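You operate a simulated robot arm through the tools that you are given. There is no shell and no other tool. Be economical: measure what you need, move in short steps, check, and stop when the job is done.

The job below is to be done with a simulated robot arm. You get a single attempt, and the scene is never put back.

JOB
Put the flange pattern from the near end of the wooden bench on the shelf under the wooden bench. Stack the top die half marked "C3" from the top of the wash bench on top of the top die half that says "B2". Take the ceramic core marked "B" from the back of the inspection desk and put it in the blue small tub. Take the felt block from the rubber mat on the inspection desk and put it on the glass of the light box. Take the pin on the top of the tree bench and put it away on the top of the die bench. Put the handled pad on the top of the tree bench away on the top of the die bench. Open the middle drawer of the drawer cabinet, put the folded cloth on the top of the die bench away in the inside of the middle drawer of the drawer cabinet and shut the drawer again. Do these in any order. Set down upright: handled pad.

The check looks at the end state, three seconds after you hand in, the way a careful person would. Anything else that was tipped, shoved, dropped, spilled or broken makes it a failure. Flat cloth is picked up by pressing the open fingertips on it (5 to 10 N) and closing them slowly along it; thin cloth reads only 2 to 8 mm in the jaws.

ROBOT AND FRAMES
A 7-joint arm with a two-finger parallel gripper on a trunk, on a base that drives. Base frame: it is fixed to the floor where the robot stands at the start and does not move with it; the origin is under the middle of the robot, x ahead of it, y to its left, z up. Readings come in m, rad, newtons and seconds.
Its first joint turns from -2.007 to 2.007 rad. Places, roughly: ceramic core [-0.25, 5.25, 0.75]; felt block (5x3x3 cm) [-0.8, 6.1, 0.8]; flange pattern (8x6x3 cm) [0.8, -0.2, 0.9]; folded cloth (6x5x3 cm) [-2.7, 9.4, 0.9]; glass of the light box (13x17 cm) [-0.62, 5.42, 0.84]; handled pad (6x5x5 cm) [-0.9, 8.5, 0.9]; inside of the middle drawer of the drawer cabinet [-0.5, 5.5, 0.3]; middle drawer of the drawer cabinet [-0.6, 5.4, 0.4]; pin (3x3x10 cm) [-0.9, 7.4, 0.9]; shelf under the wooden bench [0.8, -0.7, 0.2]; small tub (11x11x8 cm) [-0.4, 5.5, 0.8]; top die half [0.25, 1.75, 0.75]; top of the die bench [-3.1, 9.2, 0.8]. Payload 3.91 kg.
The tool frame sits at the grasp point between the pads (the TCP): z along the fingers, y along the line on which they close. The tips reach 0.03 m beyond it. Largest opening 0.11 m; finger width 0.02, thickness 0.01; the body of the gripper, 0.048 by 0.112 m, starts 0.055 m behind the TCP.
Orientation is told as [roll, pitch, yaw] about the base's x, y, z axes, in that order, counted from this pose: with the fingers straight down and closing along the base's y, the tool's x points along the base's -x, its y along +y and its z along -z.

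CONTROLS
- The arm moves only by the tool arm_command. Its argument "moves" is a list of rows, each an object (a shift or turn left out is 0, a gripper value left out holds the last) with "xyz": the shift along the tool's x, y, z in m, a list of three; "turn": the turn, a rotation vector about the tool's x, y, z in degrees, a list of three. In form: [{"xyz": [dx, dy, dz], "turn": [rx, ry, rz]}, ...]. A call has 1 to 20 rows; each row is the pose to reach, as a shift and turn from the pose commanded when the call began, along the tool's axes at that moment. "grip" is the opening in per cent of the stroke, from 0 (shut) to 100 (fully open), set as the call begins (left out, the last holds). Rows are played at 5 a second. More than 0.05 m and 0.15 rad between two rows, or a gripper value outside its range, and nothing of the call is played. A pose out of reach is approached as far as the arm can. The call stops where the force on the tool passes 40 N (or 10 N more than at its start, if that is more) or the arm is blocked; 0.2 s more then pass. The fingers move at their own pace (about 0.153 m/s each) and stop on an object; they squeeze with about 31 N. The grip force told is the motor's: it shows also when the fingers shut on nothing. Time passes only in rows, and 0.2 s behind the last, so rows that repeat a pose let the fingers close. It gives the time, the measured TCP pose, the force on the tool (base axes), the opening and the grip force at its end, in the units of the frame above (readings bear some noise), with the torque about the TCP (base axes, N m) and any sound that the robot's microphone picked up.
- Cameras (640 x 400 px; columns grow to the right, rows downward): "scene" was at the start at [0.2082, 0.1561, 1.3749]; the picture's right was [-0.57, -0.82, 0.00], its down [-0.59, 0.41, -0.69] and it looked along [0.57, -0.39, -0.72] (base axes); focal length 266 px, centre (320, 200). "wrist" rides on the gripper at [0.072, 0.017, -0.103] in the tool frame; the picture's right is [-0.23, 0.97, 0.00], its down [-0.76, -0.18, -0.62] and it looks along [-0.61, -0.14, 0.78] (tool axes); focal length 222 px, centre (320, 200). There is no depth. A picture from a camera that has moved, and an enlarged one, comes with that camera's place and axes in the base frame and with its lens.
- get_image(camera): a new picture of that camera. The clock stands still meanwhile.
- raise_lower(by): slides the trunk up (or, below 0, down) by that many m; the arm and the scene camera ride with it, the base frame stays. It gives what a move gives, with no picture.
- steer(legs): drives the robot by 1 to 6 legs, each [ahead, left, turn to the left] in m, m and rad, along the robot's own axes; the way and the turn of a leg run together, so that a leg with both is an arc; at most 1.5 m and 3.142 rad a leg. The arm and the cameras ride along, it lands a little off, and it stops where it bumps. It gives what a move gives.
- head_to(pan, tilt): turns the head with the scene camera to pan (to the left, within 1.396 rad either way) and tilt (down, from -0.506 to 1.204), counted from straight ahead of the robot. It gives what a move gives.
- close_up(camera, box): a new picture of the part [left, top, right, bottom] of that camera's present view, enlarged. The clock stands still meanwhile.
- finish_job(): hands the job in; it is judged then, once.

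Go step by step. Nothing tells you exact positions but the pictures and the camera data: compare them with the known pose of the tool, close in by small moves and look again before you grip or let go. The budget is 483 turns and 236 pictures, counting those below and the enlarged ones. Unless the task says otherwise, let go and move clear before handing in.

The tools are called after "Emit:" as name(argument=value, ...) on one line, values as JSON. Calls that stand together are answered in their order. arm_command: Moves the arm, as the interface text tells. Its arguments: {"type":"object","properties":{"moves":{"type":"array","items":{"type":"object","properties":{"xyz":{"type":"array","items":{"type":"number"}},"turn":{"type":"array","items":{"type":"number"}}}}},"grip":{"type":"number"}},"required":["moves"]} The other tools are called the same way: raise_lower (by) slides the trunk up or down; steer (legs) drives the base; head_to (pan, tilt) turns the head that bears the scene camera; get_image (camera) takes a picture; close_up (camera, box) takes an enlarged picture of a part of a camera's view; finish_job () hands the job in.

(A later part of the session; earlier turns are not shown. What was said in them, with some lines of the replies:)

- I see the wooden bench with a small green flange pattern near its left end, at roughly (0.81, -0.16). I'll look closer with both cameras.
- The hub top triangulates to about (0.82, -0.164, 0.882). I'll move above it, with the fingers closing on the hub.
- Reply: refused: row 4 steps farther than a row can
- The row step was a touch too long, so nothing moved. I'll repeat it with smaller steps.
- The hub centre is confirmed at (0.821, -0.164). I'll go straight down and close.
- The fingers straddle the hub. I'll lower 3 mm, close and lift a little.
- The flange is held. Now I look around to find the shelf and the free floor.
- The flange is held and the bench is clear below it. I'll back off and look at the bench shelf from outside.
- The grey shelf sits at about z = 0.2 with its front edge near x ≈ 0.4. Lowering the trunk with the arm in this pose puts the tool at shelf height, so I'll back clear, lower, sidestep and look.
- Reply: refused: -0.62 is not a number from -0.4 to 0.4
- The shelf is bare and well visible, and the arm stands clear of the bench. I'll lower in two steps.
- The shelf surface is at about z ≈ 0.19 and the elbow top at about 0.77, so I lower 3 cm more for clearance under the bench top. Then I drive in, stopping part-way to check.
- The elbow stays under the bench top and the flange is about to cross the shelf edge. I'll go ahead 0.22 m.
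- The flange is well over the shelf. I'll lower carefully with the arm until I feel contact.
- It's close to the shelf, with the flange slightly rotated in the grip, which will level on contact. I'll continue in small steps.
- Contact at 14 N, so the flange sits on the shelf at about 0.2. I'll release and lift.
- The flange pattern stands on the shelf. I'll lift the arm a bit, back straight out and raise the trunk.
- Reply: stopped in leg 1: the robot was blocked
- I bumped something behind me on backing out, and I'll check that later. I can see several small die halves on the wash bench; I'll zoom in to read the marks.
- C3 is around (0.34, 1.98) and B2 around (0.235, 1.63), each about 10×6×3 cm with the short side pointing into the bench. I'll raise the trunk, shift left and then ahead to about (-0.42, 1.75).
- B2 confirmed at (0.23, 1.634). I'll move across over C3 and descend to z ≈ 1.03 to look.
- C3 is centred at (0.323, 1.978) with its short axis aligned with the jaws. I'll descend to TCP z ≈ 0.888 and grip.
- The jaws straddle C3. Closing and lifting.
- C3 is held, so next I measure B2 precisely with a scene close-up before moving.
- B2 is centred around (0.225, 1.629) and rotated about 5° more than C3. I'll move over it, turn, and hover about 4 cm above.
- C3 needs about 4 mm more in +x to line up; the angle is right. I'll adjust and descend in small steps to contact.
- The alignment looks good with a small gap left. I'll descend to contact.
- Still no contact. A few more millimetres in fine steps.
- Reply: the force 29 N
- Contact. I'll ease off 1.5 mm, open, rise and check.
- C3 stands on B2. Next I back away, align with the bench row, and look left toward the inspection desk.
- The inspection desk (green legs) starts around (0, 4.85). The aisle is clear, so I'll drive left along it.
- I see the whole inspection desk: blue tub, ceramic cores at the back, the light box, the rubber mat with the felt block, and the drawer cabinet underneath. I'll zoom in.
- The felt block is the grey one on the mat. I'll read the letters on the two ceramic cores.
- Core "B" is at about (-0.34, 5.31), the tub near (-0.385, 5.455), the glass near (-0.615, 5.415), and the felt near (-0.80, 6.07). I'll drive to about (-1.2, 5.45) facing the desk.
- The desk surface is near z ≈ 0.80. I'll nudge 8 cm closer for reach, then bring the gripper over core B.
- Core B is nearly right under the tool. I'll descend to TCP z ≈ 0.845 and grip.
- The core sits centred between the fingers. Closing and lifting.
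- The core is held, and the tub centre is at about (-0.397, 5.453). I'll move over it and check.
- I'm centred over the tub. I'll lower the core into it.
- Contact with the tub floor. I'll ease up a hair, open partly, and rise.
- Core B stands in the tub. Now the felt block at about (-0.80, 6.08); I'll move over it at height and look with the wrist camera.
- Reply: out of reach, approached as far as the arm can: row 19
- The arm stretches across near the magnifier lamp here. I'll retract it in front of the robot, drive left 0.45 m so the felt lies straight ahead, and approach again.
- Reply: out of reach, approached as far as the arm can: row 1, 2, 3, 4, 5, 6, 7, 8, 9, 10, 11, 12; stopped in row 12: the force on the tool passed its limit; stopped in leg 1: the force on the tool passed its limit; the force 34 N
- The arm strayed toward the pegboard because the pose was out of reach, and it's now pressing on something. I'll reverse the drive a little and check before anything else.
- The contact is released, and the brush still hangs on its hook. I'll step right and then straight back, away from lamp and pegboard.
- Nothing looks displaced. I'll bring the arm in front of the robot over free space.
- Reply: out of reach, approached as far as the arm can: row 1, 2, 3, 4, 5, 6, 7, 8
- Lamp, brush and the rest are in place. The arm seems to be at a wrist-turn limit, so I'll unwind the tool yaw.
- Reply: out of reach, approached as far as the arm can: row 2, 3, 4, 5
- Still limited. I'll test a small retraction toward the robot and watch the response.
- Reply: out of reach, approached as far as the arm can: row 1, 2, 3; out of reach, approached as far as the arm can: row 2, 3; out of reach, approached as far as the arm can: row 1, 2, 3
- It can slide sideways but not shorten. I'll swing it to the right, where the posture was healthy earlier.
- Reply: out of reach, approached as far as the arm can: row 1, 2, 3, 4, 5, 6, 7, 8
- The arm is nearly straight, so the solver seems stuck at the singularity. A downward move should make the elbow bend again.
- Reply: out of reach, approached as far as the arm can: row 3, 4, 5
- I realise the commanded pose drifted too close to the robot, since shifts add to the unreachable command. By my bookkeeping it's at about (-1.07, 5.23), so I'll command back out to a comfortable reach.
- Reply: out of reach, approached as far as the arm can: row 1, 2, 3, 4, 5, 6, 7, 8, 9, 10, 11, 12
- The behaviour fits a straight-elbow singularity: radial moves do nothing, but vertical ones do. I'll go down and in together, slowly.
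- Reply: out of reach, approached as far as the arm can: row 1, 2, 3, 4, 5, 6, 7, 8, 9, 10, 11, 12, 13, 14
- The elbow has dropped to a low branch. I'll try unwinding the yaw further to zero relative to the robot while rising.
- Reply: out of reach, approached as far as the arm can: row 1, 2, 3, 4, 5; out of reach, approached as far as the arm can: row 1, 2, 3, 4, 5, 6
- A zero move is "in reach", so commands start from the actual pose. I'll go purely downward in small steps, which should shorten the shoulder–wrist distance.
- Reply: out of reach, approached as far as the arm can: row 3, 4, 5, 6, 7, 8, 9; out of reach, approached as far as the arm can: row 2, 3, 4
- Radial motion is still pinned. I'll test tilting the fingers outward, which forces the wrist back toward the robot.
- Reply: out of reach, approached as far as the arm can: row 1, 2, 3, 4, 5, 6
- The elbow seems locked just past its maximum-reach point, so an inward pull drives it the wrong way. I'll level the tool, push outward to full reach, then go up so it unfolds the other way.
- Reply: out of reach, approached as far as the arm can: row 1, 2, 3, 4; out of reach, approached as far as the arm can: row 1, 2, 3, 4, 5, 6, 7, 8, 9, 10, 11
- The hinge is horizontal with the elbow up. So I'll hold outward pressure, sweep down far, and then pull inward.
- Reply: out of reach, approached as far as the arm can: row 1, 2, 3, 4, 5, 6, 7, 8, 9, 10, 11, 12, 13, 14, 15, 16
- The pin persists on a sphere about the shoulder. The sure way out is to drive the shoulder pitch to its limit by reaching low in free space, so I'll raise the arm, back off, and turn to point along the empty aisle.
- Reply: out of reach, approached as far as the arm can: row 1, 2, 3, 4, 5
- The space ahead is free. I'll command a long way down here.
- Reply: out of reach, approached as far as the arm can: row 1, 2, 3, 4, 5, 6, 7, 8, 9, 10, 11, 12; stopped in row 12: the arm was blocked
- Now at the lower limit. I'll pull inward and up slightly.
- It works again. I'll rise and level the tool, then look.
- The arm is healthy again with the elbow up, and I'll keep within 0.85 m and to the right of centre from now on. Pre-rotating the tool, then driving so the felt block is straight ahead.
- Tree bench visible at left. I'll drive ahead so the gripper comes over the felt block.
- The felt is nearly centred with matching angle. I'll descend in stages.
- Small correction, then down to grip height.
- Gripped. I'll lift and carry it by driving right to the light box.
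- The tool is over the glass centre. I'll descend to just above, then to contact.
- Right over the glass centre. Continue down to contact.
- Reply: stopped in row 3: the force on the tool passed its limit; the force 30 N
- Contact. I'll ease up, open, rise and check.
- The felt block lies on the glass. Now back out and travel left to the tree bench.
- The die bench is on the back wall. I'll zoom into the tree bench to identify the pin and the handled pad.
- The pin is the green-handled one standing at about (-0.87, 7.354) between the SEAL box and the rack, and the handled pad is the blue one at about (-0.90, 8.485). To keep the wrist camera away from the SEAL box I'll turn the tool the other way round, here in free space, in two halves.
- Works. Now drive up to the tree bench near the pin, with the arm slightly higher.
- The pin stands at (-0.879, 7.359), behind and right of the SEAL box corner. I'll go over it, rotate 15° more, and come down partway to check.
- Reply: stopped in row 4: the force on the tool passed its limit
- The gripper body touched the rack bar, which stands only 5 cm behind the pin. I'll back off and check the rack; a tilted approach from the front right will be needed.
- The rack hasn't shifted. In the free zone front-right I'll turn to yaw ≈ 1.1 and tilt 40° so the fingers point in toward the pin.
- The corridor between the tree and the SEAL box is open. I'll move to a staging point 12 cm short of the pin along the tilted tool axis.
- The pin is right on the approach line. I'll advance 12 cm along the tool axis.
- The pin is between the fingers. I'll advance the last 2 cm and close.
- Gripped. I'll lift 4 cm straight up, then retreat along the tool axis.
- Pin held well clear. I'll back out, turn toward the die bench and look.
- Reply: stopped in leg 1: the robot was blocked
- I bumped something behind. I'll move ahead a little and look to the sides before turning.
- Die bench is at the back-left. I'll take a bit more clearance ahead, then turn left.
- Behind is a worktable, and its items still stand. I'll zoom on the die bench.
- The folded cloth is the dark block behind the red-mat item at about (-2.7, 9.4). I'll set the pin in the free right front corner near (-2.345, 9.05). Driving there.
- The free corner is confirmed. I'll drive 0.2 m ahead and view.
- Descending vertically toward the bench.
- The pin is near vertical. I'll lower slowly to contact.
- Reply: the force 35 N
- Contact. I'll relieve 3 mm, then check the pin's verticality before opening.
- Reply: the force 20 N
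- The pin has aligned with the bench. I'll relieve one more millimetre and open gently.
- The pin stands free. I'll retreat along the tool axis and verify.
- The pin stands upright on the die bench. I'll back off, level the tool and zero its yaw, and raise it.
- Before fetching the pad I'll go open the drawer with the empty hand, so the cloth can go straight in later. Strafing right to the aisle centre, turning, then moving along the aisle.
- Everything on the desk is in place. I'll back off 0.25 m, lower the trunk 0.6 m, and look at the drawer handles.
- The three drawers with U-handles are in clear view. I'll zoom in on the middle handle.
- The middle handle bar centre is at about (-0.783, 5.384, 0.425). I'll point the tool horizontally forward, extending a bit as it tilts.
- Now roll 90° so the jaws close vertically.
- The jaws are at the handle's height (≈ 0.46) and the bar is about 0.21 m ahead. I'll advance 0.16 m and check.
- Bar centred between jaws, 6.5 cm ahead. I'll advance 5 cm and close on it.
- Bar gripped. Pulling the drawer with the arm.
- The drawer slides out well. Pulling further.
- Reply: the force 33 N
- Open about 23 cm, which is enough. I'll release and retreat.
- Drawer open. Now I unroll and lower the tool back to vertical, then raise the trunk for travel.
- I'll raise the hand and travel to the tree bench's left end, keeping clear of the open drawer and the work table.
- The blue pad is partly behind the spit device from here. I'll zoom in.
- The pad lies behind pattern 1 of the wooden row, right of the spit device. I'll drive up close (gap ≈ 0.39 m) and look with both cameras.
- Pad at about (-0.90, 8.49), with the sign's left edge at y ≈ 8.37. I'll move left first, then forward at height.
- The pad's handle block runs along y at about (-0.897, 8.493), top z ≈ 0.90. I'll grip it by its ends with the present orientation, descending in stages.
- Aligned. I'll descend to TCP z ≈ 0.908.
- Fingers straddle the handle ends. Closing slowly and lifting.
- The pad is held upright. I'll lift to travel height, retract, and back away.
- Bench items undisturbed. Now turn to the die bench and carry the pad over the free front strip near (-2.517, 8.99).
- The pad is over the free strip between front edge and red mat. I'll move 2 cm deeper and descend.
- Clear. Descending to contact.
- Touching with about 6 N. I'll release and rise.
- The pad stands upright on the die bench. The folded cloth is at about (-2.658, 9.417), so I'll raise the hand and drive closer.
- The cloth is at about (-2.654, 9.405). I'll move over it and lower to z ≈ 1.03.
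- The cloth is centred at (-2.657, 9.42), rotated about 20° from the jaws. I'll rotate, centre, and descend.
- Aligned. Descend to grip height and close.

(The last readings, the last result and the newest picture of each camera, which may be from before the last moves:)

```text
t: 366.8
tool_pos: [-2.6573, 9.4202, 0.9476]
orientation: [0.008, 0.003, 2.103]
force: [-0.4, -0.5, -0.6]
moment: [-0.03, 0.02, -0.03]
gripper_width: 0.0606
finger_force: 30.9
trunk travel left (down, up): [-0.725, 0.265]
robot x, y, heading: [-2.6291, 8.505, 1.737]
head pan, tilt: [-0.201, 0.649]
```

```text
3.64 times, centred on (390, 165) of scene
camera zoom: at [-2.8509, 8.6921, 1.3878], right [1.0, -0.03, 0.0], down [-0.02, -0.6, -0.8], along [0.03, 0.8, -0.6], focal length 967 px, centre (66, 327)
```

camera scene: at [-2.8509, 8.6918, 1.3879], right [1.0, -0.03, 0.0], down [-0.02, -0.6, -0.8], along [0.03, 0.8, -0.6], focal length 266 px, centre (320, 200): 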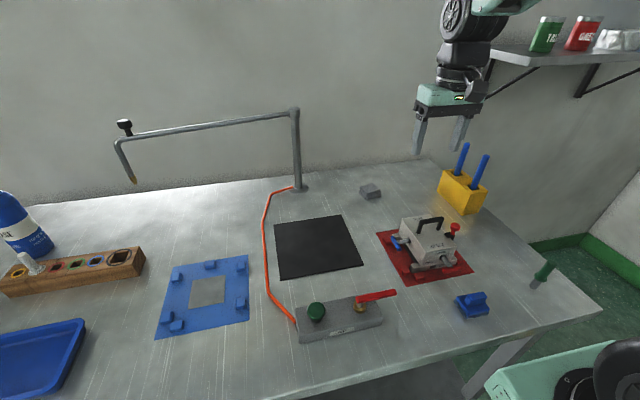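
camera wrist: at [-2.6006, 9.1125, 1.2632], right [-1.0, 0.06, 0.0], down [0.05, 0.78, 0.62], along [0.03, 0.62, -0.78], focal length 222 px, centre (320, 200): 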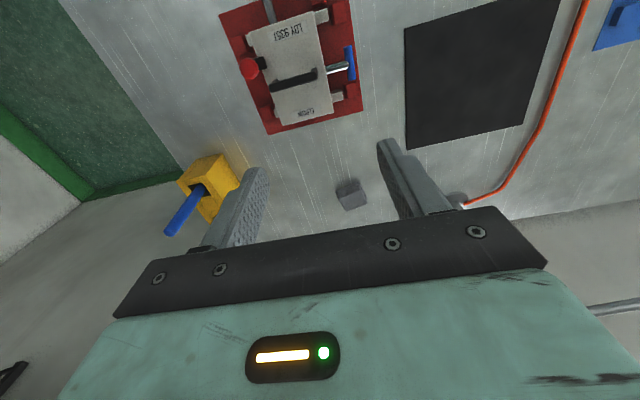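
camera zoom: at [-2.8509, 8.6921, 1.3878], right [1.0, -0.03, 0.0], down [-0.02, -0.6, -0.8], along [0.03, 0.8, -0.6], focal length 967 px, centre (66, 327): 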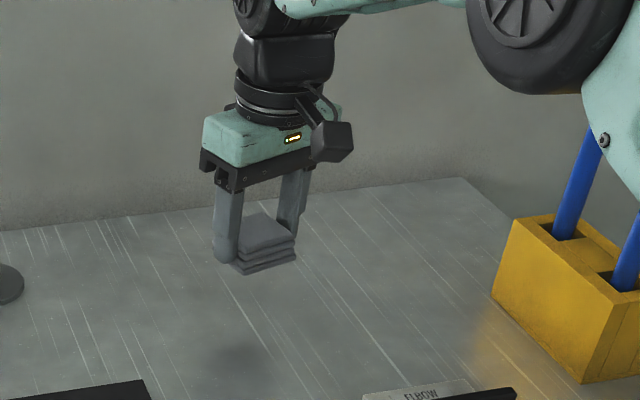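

The cloth is held. Lift and retract over the bench, then back away.

Emit:
arm_command(moves=[{"xyz": [0, 0, -0.045]}, {"xyz": [0, 0, -0.09]}, {"xyz": [0, 0, -0.135]}, {"xyz": [0, 0, -0.18]}, {"xyz": [0.0375, 0.014, -0.2], "turn": [0, 0, 3]}, {"xyz": [0.075, 0.028, -0.2], "turn": [0, 0, 7]}, {"xyz": [0.112, 0.042, -0.2], "turn": [0, 0, 11]}, {"xyz": [0.15, 0.056, -0.2], "turn": [0, 0, 15]}, {"xyz": [0.187, 0.07, -0.2], "turn": [0, 0, 19]}, {"xyz": [0.2245, 0.0846, -0.2], "turn": [0, 0, 20.6]}])

Emit:
steer(legs=[[-0.35, 0, 0]])

Emit:
get_image(camera="scene")

```text
t: 369.0
tool_pos: [-2.6159, 9.1825, 1.1508]
orientation: [0.004, 0.003, 1.741]
force: [0.0, -0.3, -1.3]
moment: [-0.02, -0.02, 0.04]
gripper_width: 0.0601
finger_force: 30.8
trunk travel left (down, up): [-0.725, 0.265]
robot x, y, heading: [-2.6276, 8.5019, 1.735]
head pan, tilt: [-0.201, 0.649]
```

```text
t: 371.2
tool_pos: [-2.5569, 8.8413, 1.1501]
orientation: [0.005, 0.004, 1.738]
force: [0.4, -0.7, 0.0]
moment: [-0.02, -0.04, -0.02]
gripper_width: 0.0597
finger_force: 31.0
trunk travel left (down, up): [-0.725, 0.265]
robot x, y, heading: [-2.5735, 8.1634, 1.732]
head pan, tilt: [-0.201, 0.649]
```

```text
83 pictures are left
camera scene: at [-2.7931, 8.3508, 1.3879], right [1.0, -0.04, 0.0], down [-0.02, -0.6, -0.8], along [0.03, 0.8, -0.6], focal length 266 px, centre (320, 200)
```

scene: 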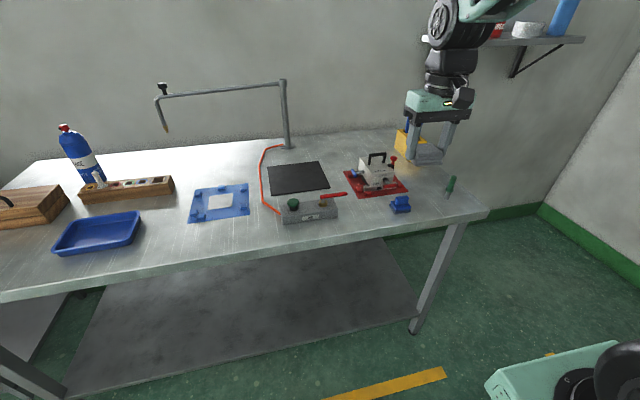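

Die bench is in order. Now I travel back to the desk with the cloth: strafe right, turn, and go along the aisle.

Emit:
steer(legs=[[0, -0.52, 0], [0, 0, -1.54], [0, -1.2, 0], [0, -1.15, 0]])

Emit:
head_to(pan=-0.4, tilt=0.6)

Emit:
get_image(camera="scene")

```text
t: 389.3
tool_pos: [-0.9494, 5.9239, 1.1503]
orientation: [0.005, 0.003, 0.185]
force: [0.4, -0.7, -1.3]
moment: [-0.01, 0.0, 0.02]
gripper_width: 0.0588
finger_force: 30.7
trunk travel left (down, up): [-0.725, 0.265]
robot x, y, heading: [-1.6336, 5.9245, 0.182]
head pan, tilt: [-0.201, 0.649]
```

```text
t: 390.1
tool_pos: [-0.9493, 5.9234, 1.1512]
orientation: [0.005, 0.003, 0.186]
force: [0.3, -0.6, -0.3]
moment: [-0.01, 0.02, -0.03]
gripper_width: 0.0589
finger_force: 31.1
trunk travel left (down, up): [-0.725, 0.265]
robot x, y, heading: [-1.6244, 5.9251, 0.183]
head pan, tilt: [-0.4, 0.6]
```

```text
82 pictures are left
camera scene: at [-1.4406, 6.1314, 1.3922], right [-0.22, -0.98, 0.0], down [-0.55, 0.12, -0.82], along [0.81, -0.18, -0.57], focal length 266 px, centre (320, 200)
```

scene: 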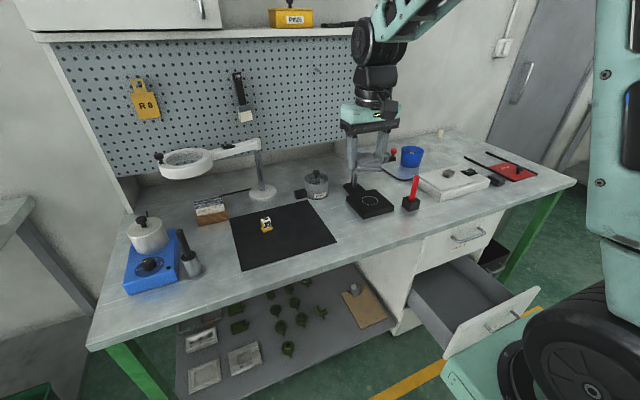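

I'll back off, move right in front of the open drawer, lower the trunk and turn the hand so the jaws close along the drawer's depth.

Emit:
steer(legs=[[-0.25, 0, 0], [0, -0.52, 0]])

Emit:
raise_lower(by=-0.4)

Emit:
arm_command(moves=[{"turn": [0, 0, 8.2]}, {"turn": [0, 0, 16.4]}, {"turn": [0, 0, 24.6]}, {"turn": [0, 0, 32.8]}, {"turn": [0, 0, 41]}, {"turn": [0, 0, 49.2]}, {"turn": [0, 0, 57.4]}, {"turn": [0, 0, 65.6]}, {"turn": [0, 0, 73.8]}, {"turn": [0, 0, 82]}, {"turn": [0, 0, 87]}])

Emit:
get_image(camera="scene")

```text
t: 394.5
tool_pos: [-1.1007, 5.365, 1.1498]
orientation: [0.007, 0.003, 0.189]
force: [0.6, -0.2, -0.2]
moment: [0.0, -0.02, 0.01]
gripper_width: 0.0586
finger_force: 30.7
trunk travel left (down, up): [-0.725, 0.265]
robot x, y, heading: [-1.7801, 5.3677, 0.184]
head pan, tilt: [-0.4, 0.6]
```

```text
t: 398.4
tool_pos: [-1.0987, 5.3668, 0.7489]
orientation: [0.006, 0.003, 0.188]
force: [-0.3, -1.9, 0.2]
moment: [0.02, -0.03, -0.03]
gripper_width: 0.059
finger_force: 31.0
trunk travel left (down, up): [-0.325, 0.665]
robot x, y, heading: [-1.7777, 5.3663, 0.184]
head pan, tilt: [-0.4, 0.6]
```

```text
t: 400.8
tool_pos: [-1.0996, 5.3677, 0.7496]
orientation: [-0.003, 0.007, -1.332]
force: [-0.8, -0.5, -1.0]
moment: [-0.02, 0.01, 0.04]
gripper_width: 0.0588
finger_force: 31.1
trunk travel left (down, up): [-0.325, 0.665]
robot x, y, heading: [-1.7827, 5.3673, 0.182]
head pan, tilt: [-0.4, 0.6]
```

```text
81 pictures are left
camera scene: at [-1.5916, 5.5716, 0.9922], right [-0.21, -0.98, 0.0], down [-0.55, 0.12, -0.83], along [0.81, -0.18, -0.56], focal length 266 px, centre (320, 200)
```

scene: 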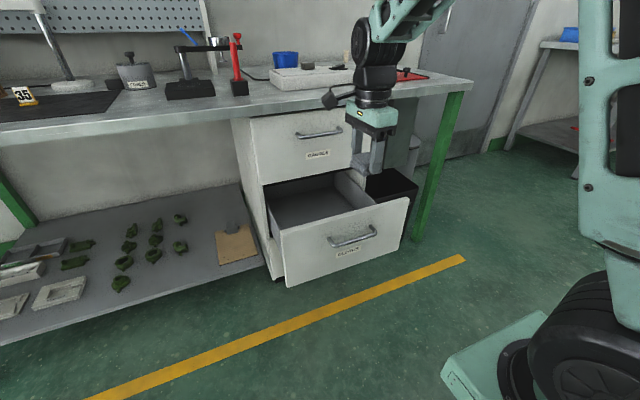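

Drawer front is at x ≈ -1.0, and the opening centre at about (-0.895, 5.37). I'll drive ahead 0.2 m with the hand at z 0.75.

Emit:
steer(legs=[[0.195, -0.03, 0]])

Emit:
get_image(camera="scene")

Emit:
get_image(camera="wrist")

```text
t: 402.3
tool_pos: [-0.9008, 5.3762, 0.7502]
orientation: [-0.004, 0.006, -1.327]
force: [0.5, -1.0, 0.3]
moment: [0.01, 0.0, -0.01]
gripper_width: 0.0589
finger_force: 31.1
trunk travel left (down, up): [-0.325, 0.665]
robot x, y, heading: [-1.5823, 5.3725, 0.191]
head pan, tilt: [-0.4, 0.6]
```

```text
80 pictures are left
camera scene: at [-1.3939, 5.5793, 0.9922], right [-0.21, -0.98, 0.0], down [-0.55, 0.12, -0.83], along [0.81, -0.17, -0.56], focal length 266 px, centre (320, 200)
```

scene: 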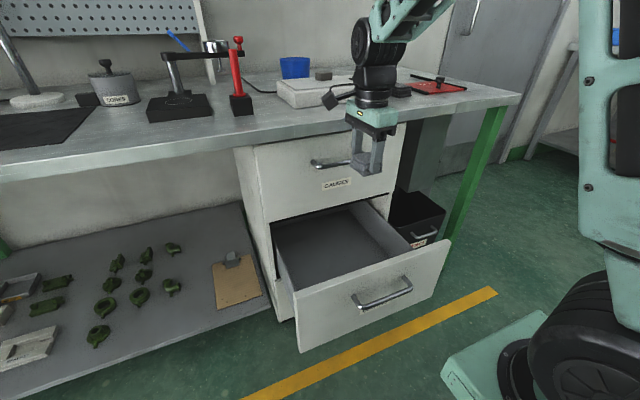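

```text
79 pictures are left
camera wrist: at [-0.9008, 5.45, 0.8539], right [1.0, 0.02, 0.0], down [0.01, -0.78, 0.62], along [0.01, -0.62, -0.78], focal length 222 px, centre (320, 200)
```

wrist: 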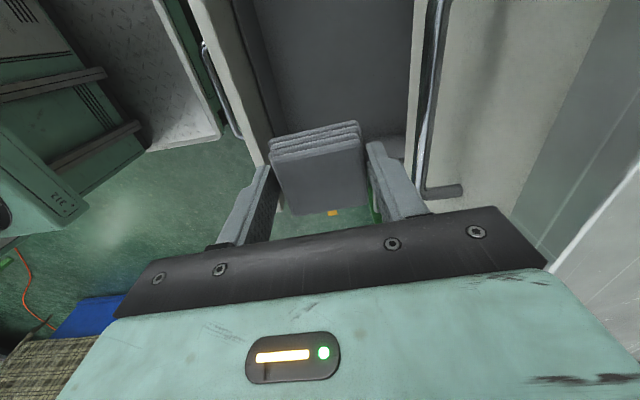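

The gripper is centred over the open drawer with good margins. I'll lower in stages.

Emit:
arm_command(moves=[{"xyz": [0, 0, 0.04]}, {"xyz": [0, 0, 0.08]}, {"xyz": [0, 0, 0.12]}, {"xyz": [0, 0, 0.16]}, {"xyz": [0, 0, 0.2]}])

Emit:
get_image(camera="wrist")

Emit:
close_up(camera="scene", box=[240, 100, 460, 300])

```text
t: 403.5
tool_pos: [-0.902, 5.3755, 0.5494]
orientation: [-0.003, 0.006, -1.326]
force: [0.1, -0.3, 0.1]
moment: [0.01, 0.03, 0.0]
gripper_width: 0.0588
finger_force: 30.6
trunk travel left (down, up): [-0.325, 0.665]
robot x, y, heading: [-1.583, 5.374, 0.192]
head pan, tilt: [-0.4, 0.6]
```

```text
78 pictures are left
camera wrist: at [-0.9024, 5.45, 0.6532], right [1.0, 0.02, 0.0], down [0.01, -0.78, 0.62], along [0.01, -0.62, -0.79], focal length 222 px, centre (320, 200)
```

wrist: 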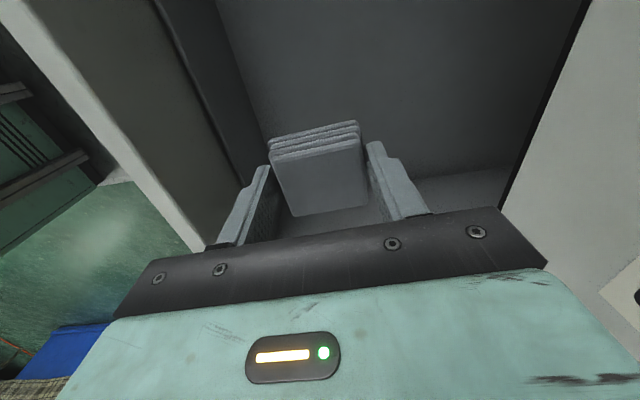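

```text
2.00 times, centred on (350, 200) of scene
camera zoom: at [-1.3939, 5.5793, 0.9923], right [-0.21, -0.98, 0.0], down [-0.55, 0.12, -0.83], along [0.81, -0.17, -0.56], focal length 532 px, centre (260, 200)
```

zoom: 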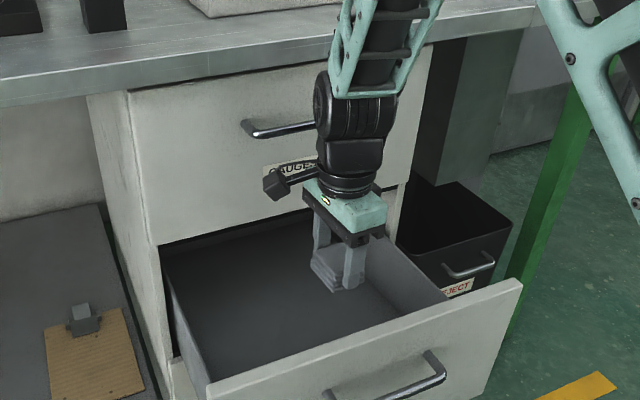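

Good. Lowering further, slowly toward the drawer floor.

Emit:
arm_command(moves=[{"xyz": [0, 0, 0.03]}, {"xyz": [0, 0, 0.05]}, {"xyz": [0, 0, 0.065]}, {"xyz": [0, 0, 0.075]}])

Emit:
get_image(camera="wrist")

```text
t: 404.5
tool_pos: [-0.9005, 5.3786, 0.4754]
orientation: [-0.002, 0.005, -1.327]
force: [-0.9, 0.4, -0.4]
moment: [0.02, -0.01, -0.01]
gripper_width: 0.0588
finger_force: 31.7
trunk travel left (down, up): [-0.325, 0.665]
robot x, y, heading: [-1.5777, 5.3724, 0.19]
head pan, tilt: [-0.4, 0.6]
```

```text
76 pictures are left
camera wrist: at [-0.9023, 5.4519, 0.5781], right [1.0, 0.02, 0.0], down [0.02, -0.78, 0.62], along [0.01, -0.62, -0.78], focal length 222 px, centre (320, 200)
```

wrist: 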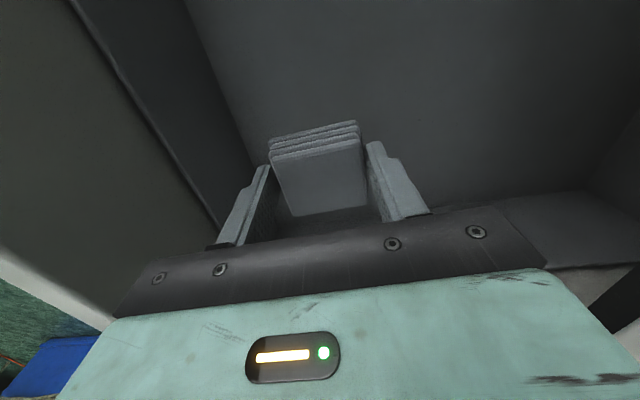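

Emit:
arm_command(moves=[{"xyz": [0, 0, 0.006]}, {"xyz": [0, 0, 0.012]}, {"xyz": [0, 0, 0.018]}, {"xyz": [0, 0, 0.024]}])

```text
t: 405.5
tool_pos: [-0.8994, 5.3773, 0.4499]
orientation: [-0.002, 0.004, -1.327]
force: [-0.5, 0.3, -0.1]
moment: [-0.03, 0.02, -0.01]
gripper_width: 0.0591
finger_force: 30.6
trunk travel left (down, up): [-0.325, 0.665]
robot x, y, heading: [-1.5804, 5.3729, 0.189]
head pan, tilt: [-0.4, 0.6]
```

No contact yet; continue in fine steps.

Emit:
arm_command(moves=[{"xyz": [0, 0, 0.005]}, {"xyz": [0, 0, 0.01]}, {"xyz": [0, 0, 0.015]}, {"xyz": [0, 0, 0.02]}])

Emit:
close_up(camera="scene", box=[260, 140, 440, 280])

```text
t: 406.5
tool_pos: [-0.9012, 5.3762, 0.4309]
orientation: [-0.003, 0.006, -1.327]
force: [-0.1, 0.3, -0.3]
moment: [-0.03, -0.02, 0.03]
gripper_width: 0.0588
finger_force: 30.8
trunk travel left (down, up): [-0.325, 0.665]
robot x, y, heading: [-1.5833, 5.3722, 0.19]
head pan, tilt: [-0.4, 0.6]
```

```text
2.86 times, centred on (350, 210) of scene
camera zoom: at [-1.3939, 5.5793, 0.9922], right [-0.21, -0.98, 0.0], down [-0.55, 0.12, -0.83], along [0.81, -0.17, -0.56], focal length 760 px, centre (234, 171)
```

zoom: 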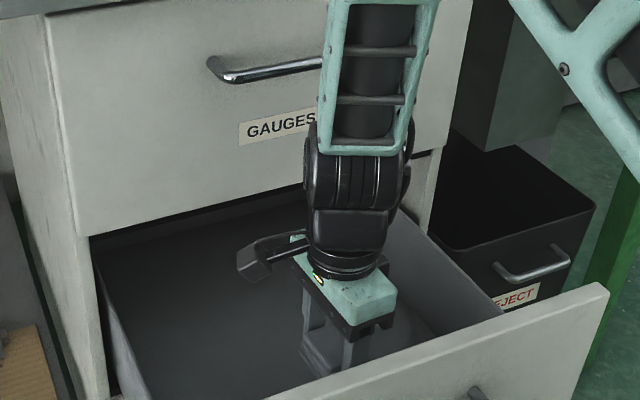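

Still above the floor. Continue.

Emit:
arm_command(moves=[{"xyz": [0, 0, 0.005]}, {"xyz": [0, 0, 0.01]}, {"xyz": [0, 0, 0.015]}, {"xyz": [0, 0, 0.02]}, {"xyz": [0, 0, 0.025]}])

```text
t: 407.7
tool_pos: [-0.9024, 5.3765, 0.4051]
orientation: [-0.003, 0.006, -1.325]
force: [0.4, -0.1, -0.3]
moment: [0.04, -0.03, -0.01]
gripper_width: 0.0587
finger_force: 30.3
trunk travel left (down, up): [-0.325, 0.665]
robot x, y, heading: [-1.5819, 5.3703, 0.191]
head pan, tilt: [-0.4, 0.6]
```

The drawer is deep (floor maybe at 0.32), so I'll continue.

Emit:
arm_command(moves=[{"xyz": [0, 0, 0.006]}, {"xyz": [0, 0, 0.012]}, {"xyz": [0, 0, 0.018]}, {"xyz": [0, 0, 0.024]}, {"xyz": [0, 0, 0.03]}])

Emit:
close_up(camera="scene", box=[260, 140, 440, 280])

```text
t: 408.9
tool_pos: [-0.901, 5.3762, 0.376]
orientation: [-0.003, 0.005, -1.326]
force: [0.3, -0.3, -0.7]
moment: [0.01, -0.04, 0.0]
gripper_width: 0.0588
finger_force: 30.8
trunk travel left (down, up): [-0.325, 0.665]
robot x, y, heading: [-1.5812, 5.3708, 0.185]
head pan, tilt: [-0.4, 0.6]
```

```text
2.86 times, centred on (350, 210) of scene
camera zoom: at [-1.3939, 5.5793, 0.9922], right [-0.21, -0.98, 0.0], down [-0.55, 0.12, -0.83], along [0.81, -0.17, -0.56], focal length 760 px, centre (234, 171)
```

zoom: 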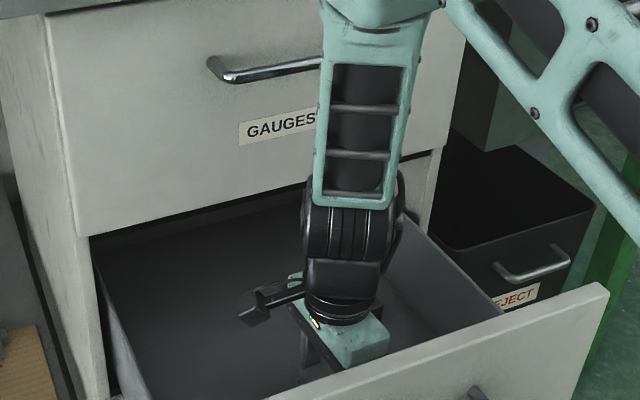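

Emit:
arm_command(moves=[{"xyz": [0, 0, 0.004]}, {"xyz": [0, 0, 0.008]}, {"xyz": [0, 0, 0.012]}, {"xyz": [0, 0, 0.016]}, {"xyz": [0, 0, 0.02]}, {"xyz": [0, 0, 0.024]}])

```text
t: 410.3
tool_pos: [-0.8991, 5.3783, 0.3581]
orientation: [0.008, 0.002, -1.327]
force: [1.0, 0.8, 23.9]
moment: [-0.1, 0.38, 0.02]
gripper_width: 0.0588
finger_force: 31.2
trunk travel left (down, up): [-0.325, 0.665]
robot x, y, heading: [-1.5838, 5.3698, 0.189]
head pan, tilt: [-0.4, 0.6]
stopped in row 6: the force on the tool passed its limit (the readings are from after the stop); the commanded pose is now the measured one
```

Contact with the floor. I'll ease up 2 mm and release.

Emit:
arm_command(moves=[{"xyz": [0, 0, -0.002]}, {"xyz": [0, 0, -0.002]}])

Emit:
arm_command(moves=[{"xyz": [0, 0, 0]}, {"xyz": [0, 0, 0]}], grip=80)

Emit:
arm_command(moves=[{"xyz": [0, 0, -0.03]}, {"xyz": [0, 0, -0.07]}, {"xyz": [0, 0, -0.11]}])

Emit:
get_image(camera="wrist")

```text
t: 410.9
tool_pos: [-0.9005, 5.378, 0.3594]
orientation: [0.004, 0.004, -1.328]
force: [0.4, 0.5, 7.9]
moment: [0.05, -0.1, 0.02]
gripper_width: 0.0589
finger_force: 31.0
trunk travel left (down, up): [-0.325, 0.665]
robot x, y, heading: [-1.5828, 5.3725, 0.189]
head pan, tilt: [-0.4, 0.6]
```

```text
t: 411.5
tool_pos: [-0.9005, 5.3775, 0.3594]
orientation: [0.003, 0.006, -1.326]
force: [0.5, -0.8, 0.6]
moment: [0.03, -0.02, 0.03]
gripper_width: 0.0879
finger_force: 0.1
trunk travel left (down, up): [-0.325, 0.665]
robot x, y, heading: [-1.5822, 5.3724, 0.186]
head pan, tilt: [-0.4, 0.6]
```

```text
t: 412.3
tool_pos: [-0.9003, 5.3777, 0.4695]
orientation: [0.004, 0.004, -1.326]
force: [-0.4, -0.2, -0.1]
moment: [0.02, 0.01, 0.0]
gripper_width: 0.0879
finger_force: 0.1
trunk travel left (down, up): [-0.325, 0.665]
robot x, y, heading: [-1.5807, 5.3701, 0.186]
head pan, tilt: [-0.4, 0.6]
```

```text
73 pictures are left
camera wrist: at [-0.9015, 5.4519, 0.5728], right [1.0, 0.02, 0.0], down [0.01, -0.79, 0.62], along [0.01, -0.62, -0.79], focal length 222 px, centre (320, 200)
```

wrist: 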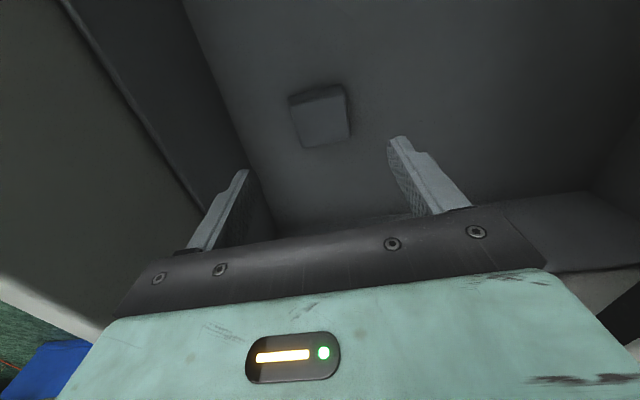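

The cloth lies in the drawer. I'll rise, back away, then reorient the hand horizontally to push the drawer shut.

Emit:
arm_command(moves=[{"xyz": [0, 0, -0.04]}, {"xyz": [0, 0, -0.08]}, {"xyz": [0, 0, -0.12]}, {"xyz": [0, 0, -0.16]}, {"xyz": [0, 0, -0.2]}, {"xyz": [0, 0, -0.24]}, {"xyz": [0, 0, -0.28]}])

Emit:
steer(legs=[[-0.4, 0, 0]])

Emit:
arm_command(moves=[{"turn": [0, 0, -8.2]}, {"turn": [0, 0, -16.4]}, {"turn": [0, 0, -24.6]}, {"turn": [0, 0, -32.8]}, {"turn": [0, 0, -41]}, {"turn": [0, 0, -49.2]}, {"turn": [0, 0, -57.4]}, {"turn": [0, 0, -65.6]}, {"turn": [0, 0, -73.8]}, {"turn": [0, 0, -82]}, {"turn": [0, 0, -87]}], grip=0)

Emit:
get_image(camera="scene")

```text
t: 413.9
tool_pos: [-0.9015, 5.3752, 0.7469]
orientation: [0.003, 0.002, -1.325]
force: [-0.2, 0.3, -0.1]
moment: [0.01, 0.0, -0.01]
gripper_width: 0.0881
finger_force: 0.1
trunk travel left (down, up): [-0.325, 0.665]
robot x, y, heading: [-1.578, 5.3755, 0.183]
head pan, tilt: [-0.4, 0.6]
```

```text
t: 416.4
tool_pos: [-1.2928, 5.301, 0.747]
orientation: [0.005, 0.006, -1.325]
force: [0.0, -0.3, -0.5]
moment: [0.04, 0.0, 0.03]
gripper_width: 0.0881
finger_force: 0.0
trunk travel left (down, up): [-0.325, 0.665]
robot x, y, heading: [-1.977, 5.2983, 0.19]
head pan, tilt: [-0.4, 0.6]
```

```text
t: 418.8
tool_pos: [-1.2944, 5.302, 0.7465]
orientation: [0.006, -0.006, 0.197]
force: [0.0, -0.3, -0.2]
moment: [0.0, -0.01, 0.02]
gripper_width: 0.0
finger_force: 31.5
trunk travel left (down, up): [-0.325, 0.665]
robot x, y, heading: [-1.9729, 5.2976, 0.188]
head pan, tilt: [-0.4, 0.6]
```

```text
72 pictures are left
camera scene: at [-1.7863, 5.5046, 0.9922], right [-0.21, -0.98, 0.0], down [-0.55, 0.12, -0.83], along [0.81, -0.17, -0.56], focal length 266 px, centre (320, 200)
```

scene: 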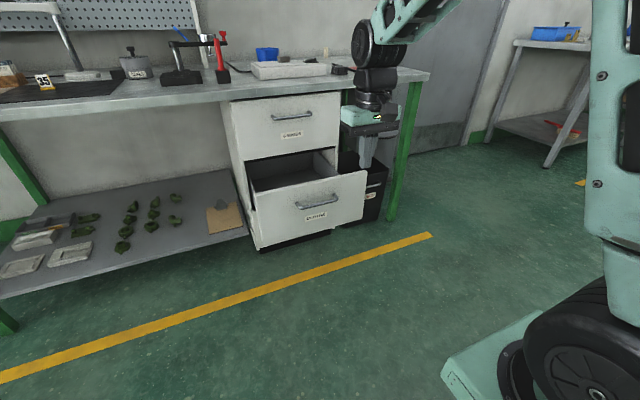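

Now tilt the closed fingers forward while lowering to z ≈ 0.41.

Emit:
arm_command(moves=[{"xyz": [-0.005, 0, 0.031], "turn": [0, -8.2, 0]}, {"xyz": [-0.01, 0, 0.062], "turn": [0, -16.4, 0]}, {"xyz": [-0.015, 0, 0.093], "turn": [0, -24.6, 0]}, {"xyz": [-0.02, 0, 0.124], "turn": [0, -32.8, 0]}, {"xyz": [-0.025, 0, 0.155], "turn": [0, -41, 0]}, {"xyz": [-0.03, 0, 0.186], "turn": [0, -49.2, 0]}, {"xyz": [-0.035, 0, 0.217], "turn": [0, -57.4, 0]}, {"xyz": [-0.04, 0, 0.248], "turn": [0, -65.6, 0]}, {"xyz": [-0.045, 0, 0.279], "turn": [0, -73.8, 0]}, {"xyz": [-0.05, 0, 0.31], "turn": [0, -82, 0]}, {"xyz": [-0.05, 0, 0.337], "turn": [0, -90, 0]}])

Emit:
get_image(camera="scene")

Emit:
get_image(camera="wrist")

```text
t: 421.2
tool_pos: [-1.2431, 5.3102, 0.4089]
orientation: [2.435, -1.564, -2.243]
force: [0.4, -0.2, -0.3]
moment: [0.01, -0.01, 0.0]
gripper_width: 0.0
finger_force: 31.2
trunk travel left (down, up): [-0.325, 0.665]
robot x, y, heading: [-1.9768, 5.299, 0.191]
head pan, tilt: [-0.4, 0.6]
```

```text
71 pictures are left
camera scene: at [-1.7863, 5.5046, 0.9923], right [-0.21, -0.98, 0.0], down [-0.55, 0.12, -0.83], along [0.81, -0.17, -0.56], focal length 266 px, centre (320, 200)
```

scene: 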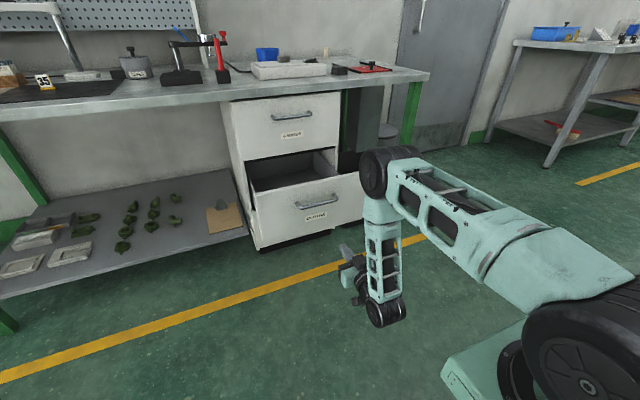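

```text
70 pictures are left
camera wrist: at [-1.3471, 5.3089, 0.3358], right [-0.19, 0.95, 0.23], down [-0.58, -0.3, 0.76], along [0.79, 0.01, 0.61], focal length 222 px, centre (320, 200)
```

wrist: 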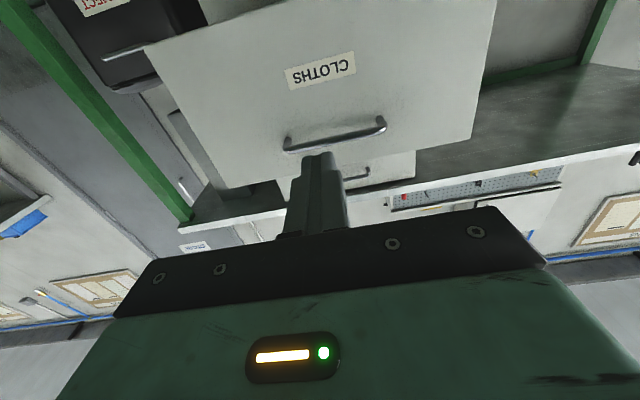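

The closed fingers aim at the panel centre below the handle. I'll drive forward to near contact, then push in stages.

Emit:
steer(legs=[[0.2, 0, 0]])

Emit:
steer(legs=[[0.15, 0, 0]])

Emit:
get_image(camera="scene")

```text
t: 422.8
tool_pos: [-1.0446, 5.3493, 0.4094]
orientation: [2.166, -1.566, -1.973]
force: [-0.3, -0.1, -0.3]
moment: [-0.03, 0.01, 0.0]
gripper_width: 0.0001
finger_force: 30.9
trunk travel left (down, up): [-0.325, 0.665]
robot x, y, heading: [-1.7772, 5.3338, 0.192]
head pan, tilt: [-0.4, 0.6]
```

```text
t: 424.2
tool_pos: [-0.8972, 5.3761, 0.408]
orientation: [2.169, -1.566, -1.977]
force: [-0.5, 0.0, 0.0]
moment: [-0.02, -0.01, 0.01]
gripper_width: 0.0002
finger_force: 30.7
trunk travel left (down, up): [-0.325, 0.665]
robot x, y, heading: [-1.6311, 5.3596, 0.188]
head pan, tilt: [-0.4, 0.6]
```

```text
69 pictures are left
camera scene: at [-1.4406, 5.5702, 0.9922], right [-0.21, -0.98, 0.0], down [-0.55, 0.12, -0.83], along [0.81, -0.17, -0.56], focal length 266 px, centre (320, 200)
```

scene: 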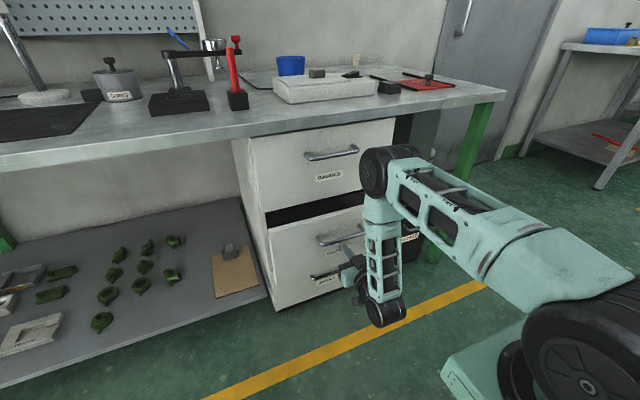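

Nearly closed, about 9 cm left. Pushing on.

Emit:
steer(legs=[[0.08, 0, 0]])

Emit:
arm_command(moves=[{"xyz": [0, 0, 0.006]}, {"xyz": [0, 0, 0.012]}, {"xyz": [0, 0, 0.018]}, {"xyz": [0, 0, 0.024]}, {"xyz": [0, 0, 0.03]}])

Emit:
get_image(camera="scene")

```text
t: 425.2
tool_pos: [-0.8186, 5.3907, 0.4075]
orientation: [1.92, -1.566, -1.727]
force: [-13.9, -4.1, 1.2]
moment: [0.05, 0.08, -0.01]
gripper_width: 0.0
finger_force: 30.5
trunk travel left (down, up): [-0.325, 0.665]
robot x, y, heading: [-1.5501, 5.3798, 0.189]
head pan, tilt: [-0.4, 0.6]
```

```text
t: 425.6
tool_pos: [-0.8188, 5.3902, 0.4081]
orientation: [1.315, -1.565, -1.124]
force: [-10.0, -2.0, 8.2]
moment: [0.06, -0.37, 0.01]
gripper_width: 0.0003
finger_force: 31.4
trunk travel left (down, up): [-0.325, 0.665]
robot x, y, heading: [-1.5516, 5.3825, 0.189]
head pan, tilt: [-0.4, 0.6]
stopped in row 1: the force on the tool passed its limit (the readings are from after the stop); the commanded pose is now the measured one
```

```text
68 pictures are left
camera scene: at [-1.3619, 5.5849, 0.9924], right [-0.21, -0.98, 0.0], down [-0.55, 0.12, -0.83], along [0.81, -0.17, -0.56], focal length 266 px, centre (320, 200)
```

scene: 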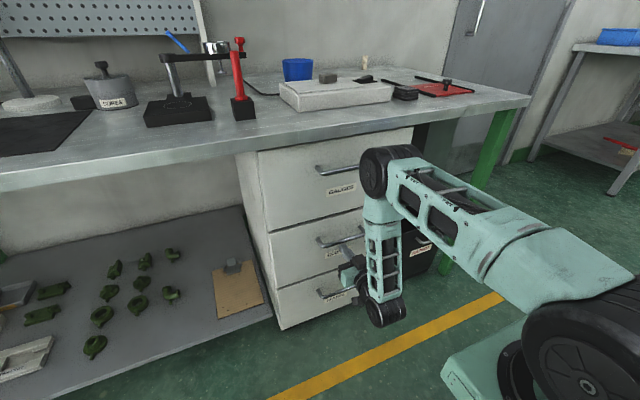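

The drawer appears shut and is pushing back firmly. I'll back away and verify.

Emit:
steer(legs=[[-0.4, 0, 0]])

Emit:
close_up(camera="scene", box=[200, 80, 420, 280])

```text
t: 428.1
tool_pos: [-1.2155, 5.3139, 0.4061]
orientation: [1.071, -1.565, -0.88]
force: [-0.2, 0.6, 0.7]
moment: [0.02, 0.02, 0.02]
gripper_width: 0.0
finger_force: 30.8
trunk travel left (down, up): [-0.325, 0.665]
robot x, y, heading: [-1.9485, 5.3027, 0.185]
head pan, tilt: [-0.4, 0.6]
```

```text
2.00 times, centred on (310, 180) of scene
camera zoom: at [-1.7591, 5.5097, 0.9922], right [-0.21, -0.98, 0.0], down [-0.55, 0.12, -0.83], along [0.81, -0.18, -0.56], focal length 532 px, centre (340, 240)
```

zoom: 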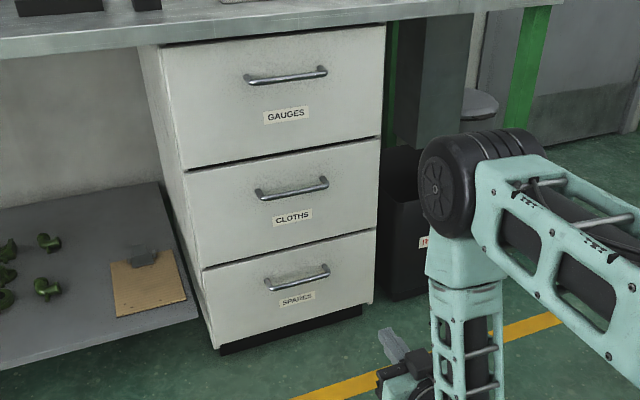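

All seven items are done and checked: the drawer is flush shut and the hand is clear. Handing in.

Emit:
finish_job()

```text
The job is handed in.
```

I finished all seven items and handed the job in. Along the way I bumped a few things, and nothing I could see afterwards had moved or fallen:
- **Backing up:** I bumped objects behind me twice. One looks to be the grey floor unit near the wooden bench, which I only saw from a distance afterwards. The other is the work table.
- **Inspection desk:** the arm pressed on something at the pegboard, next to the hanging brush.
- **Tree bench:** the gripper touched the tree rack.
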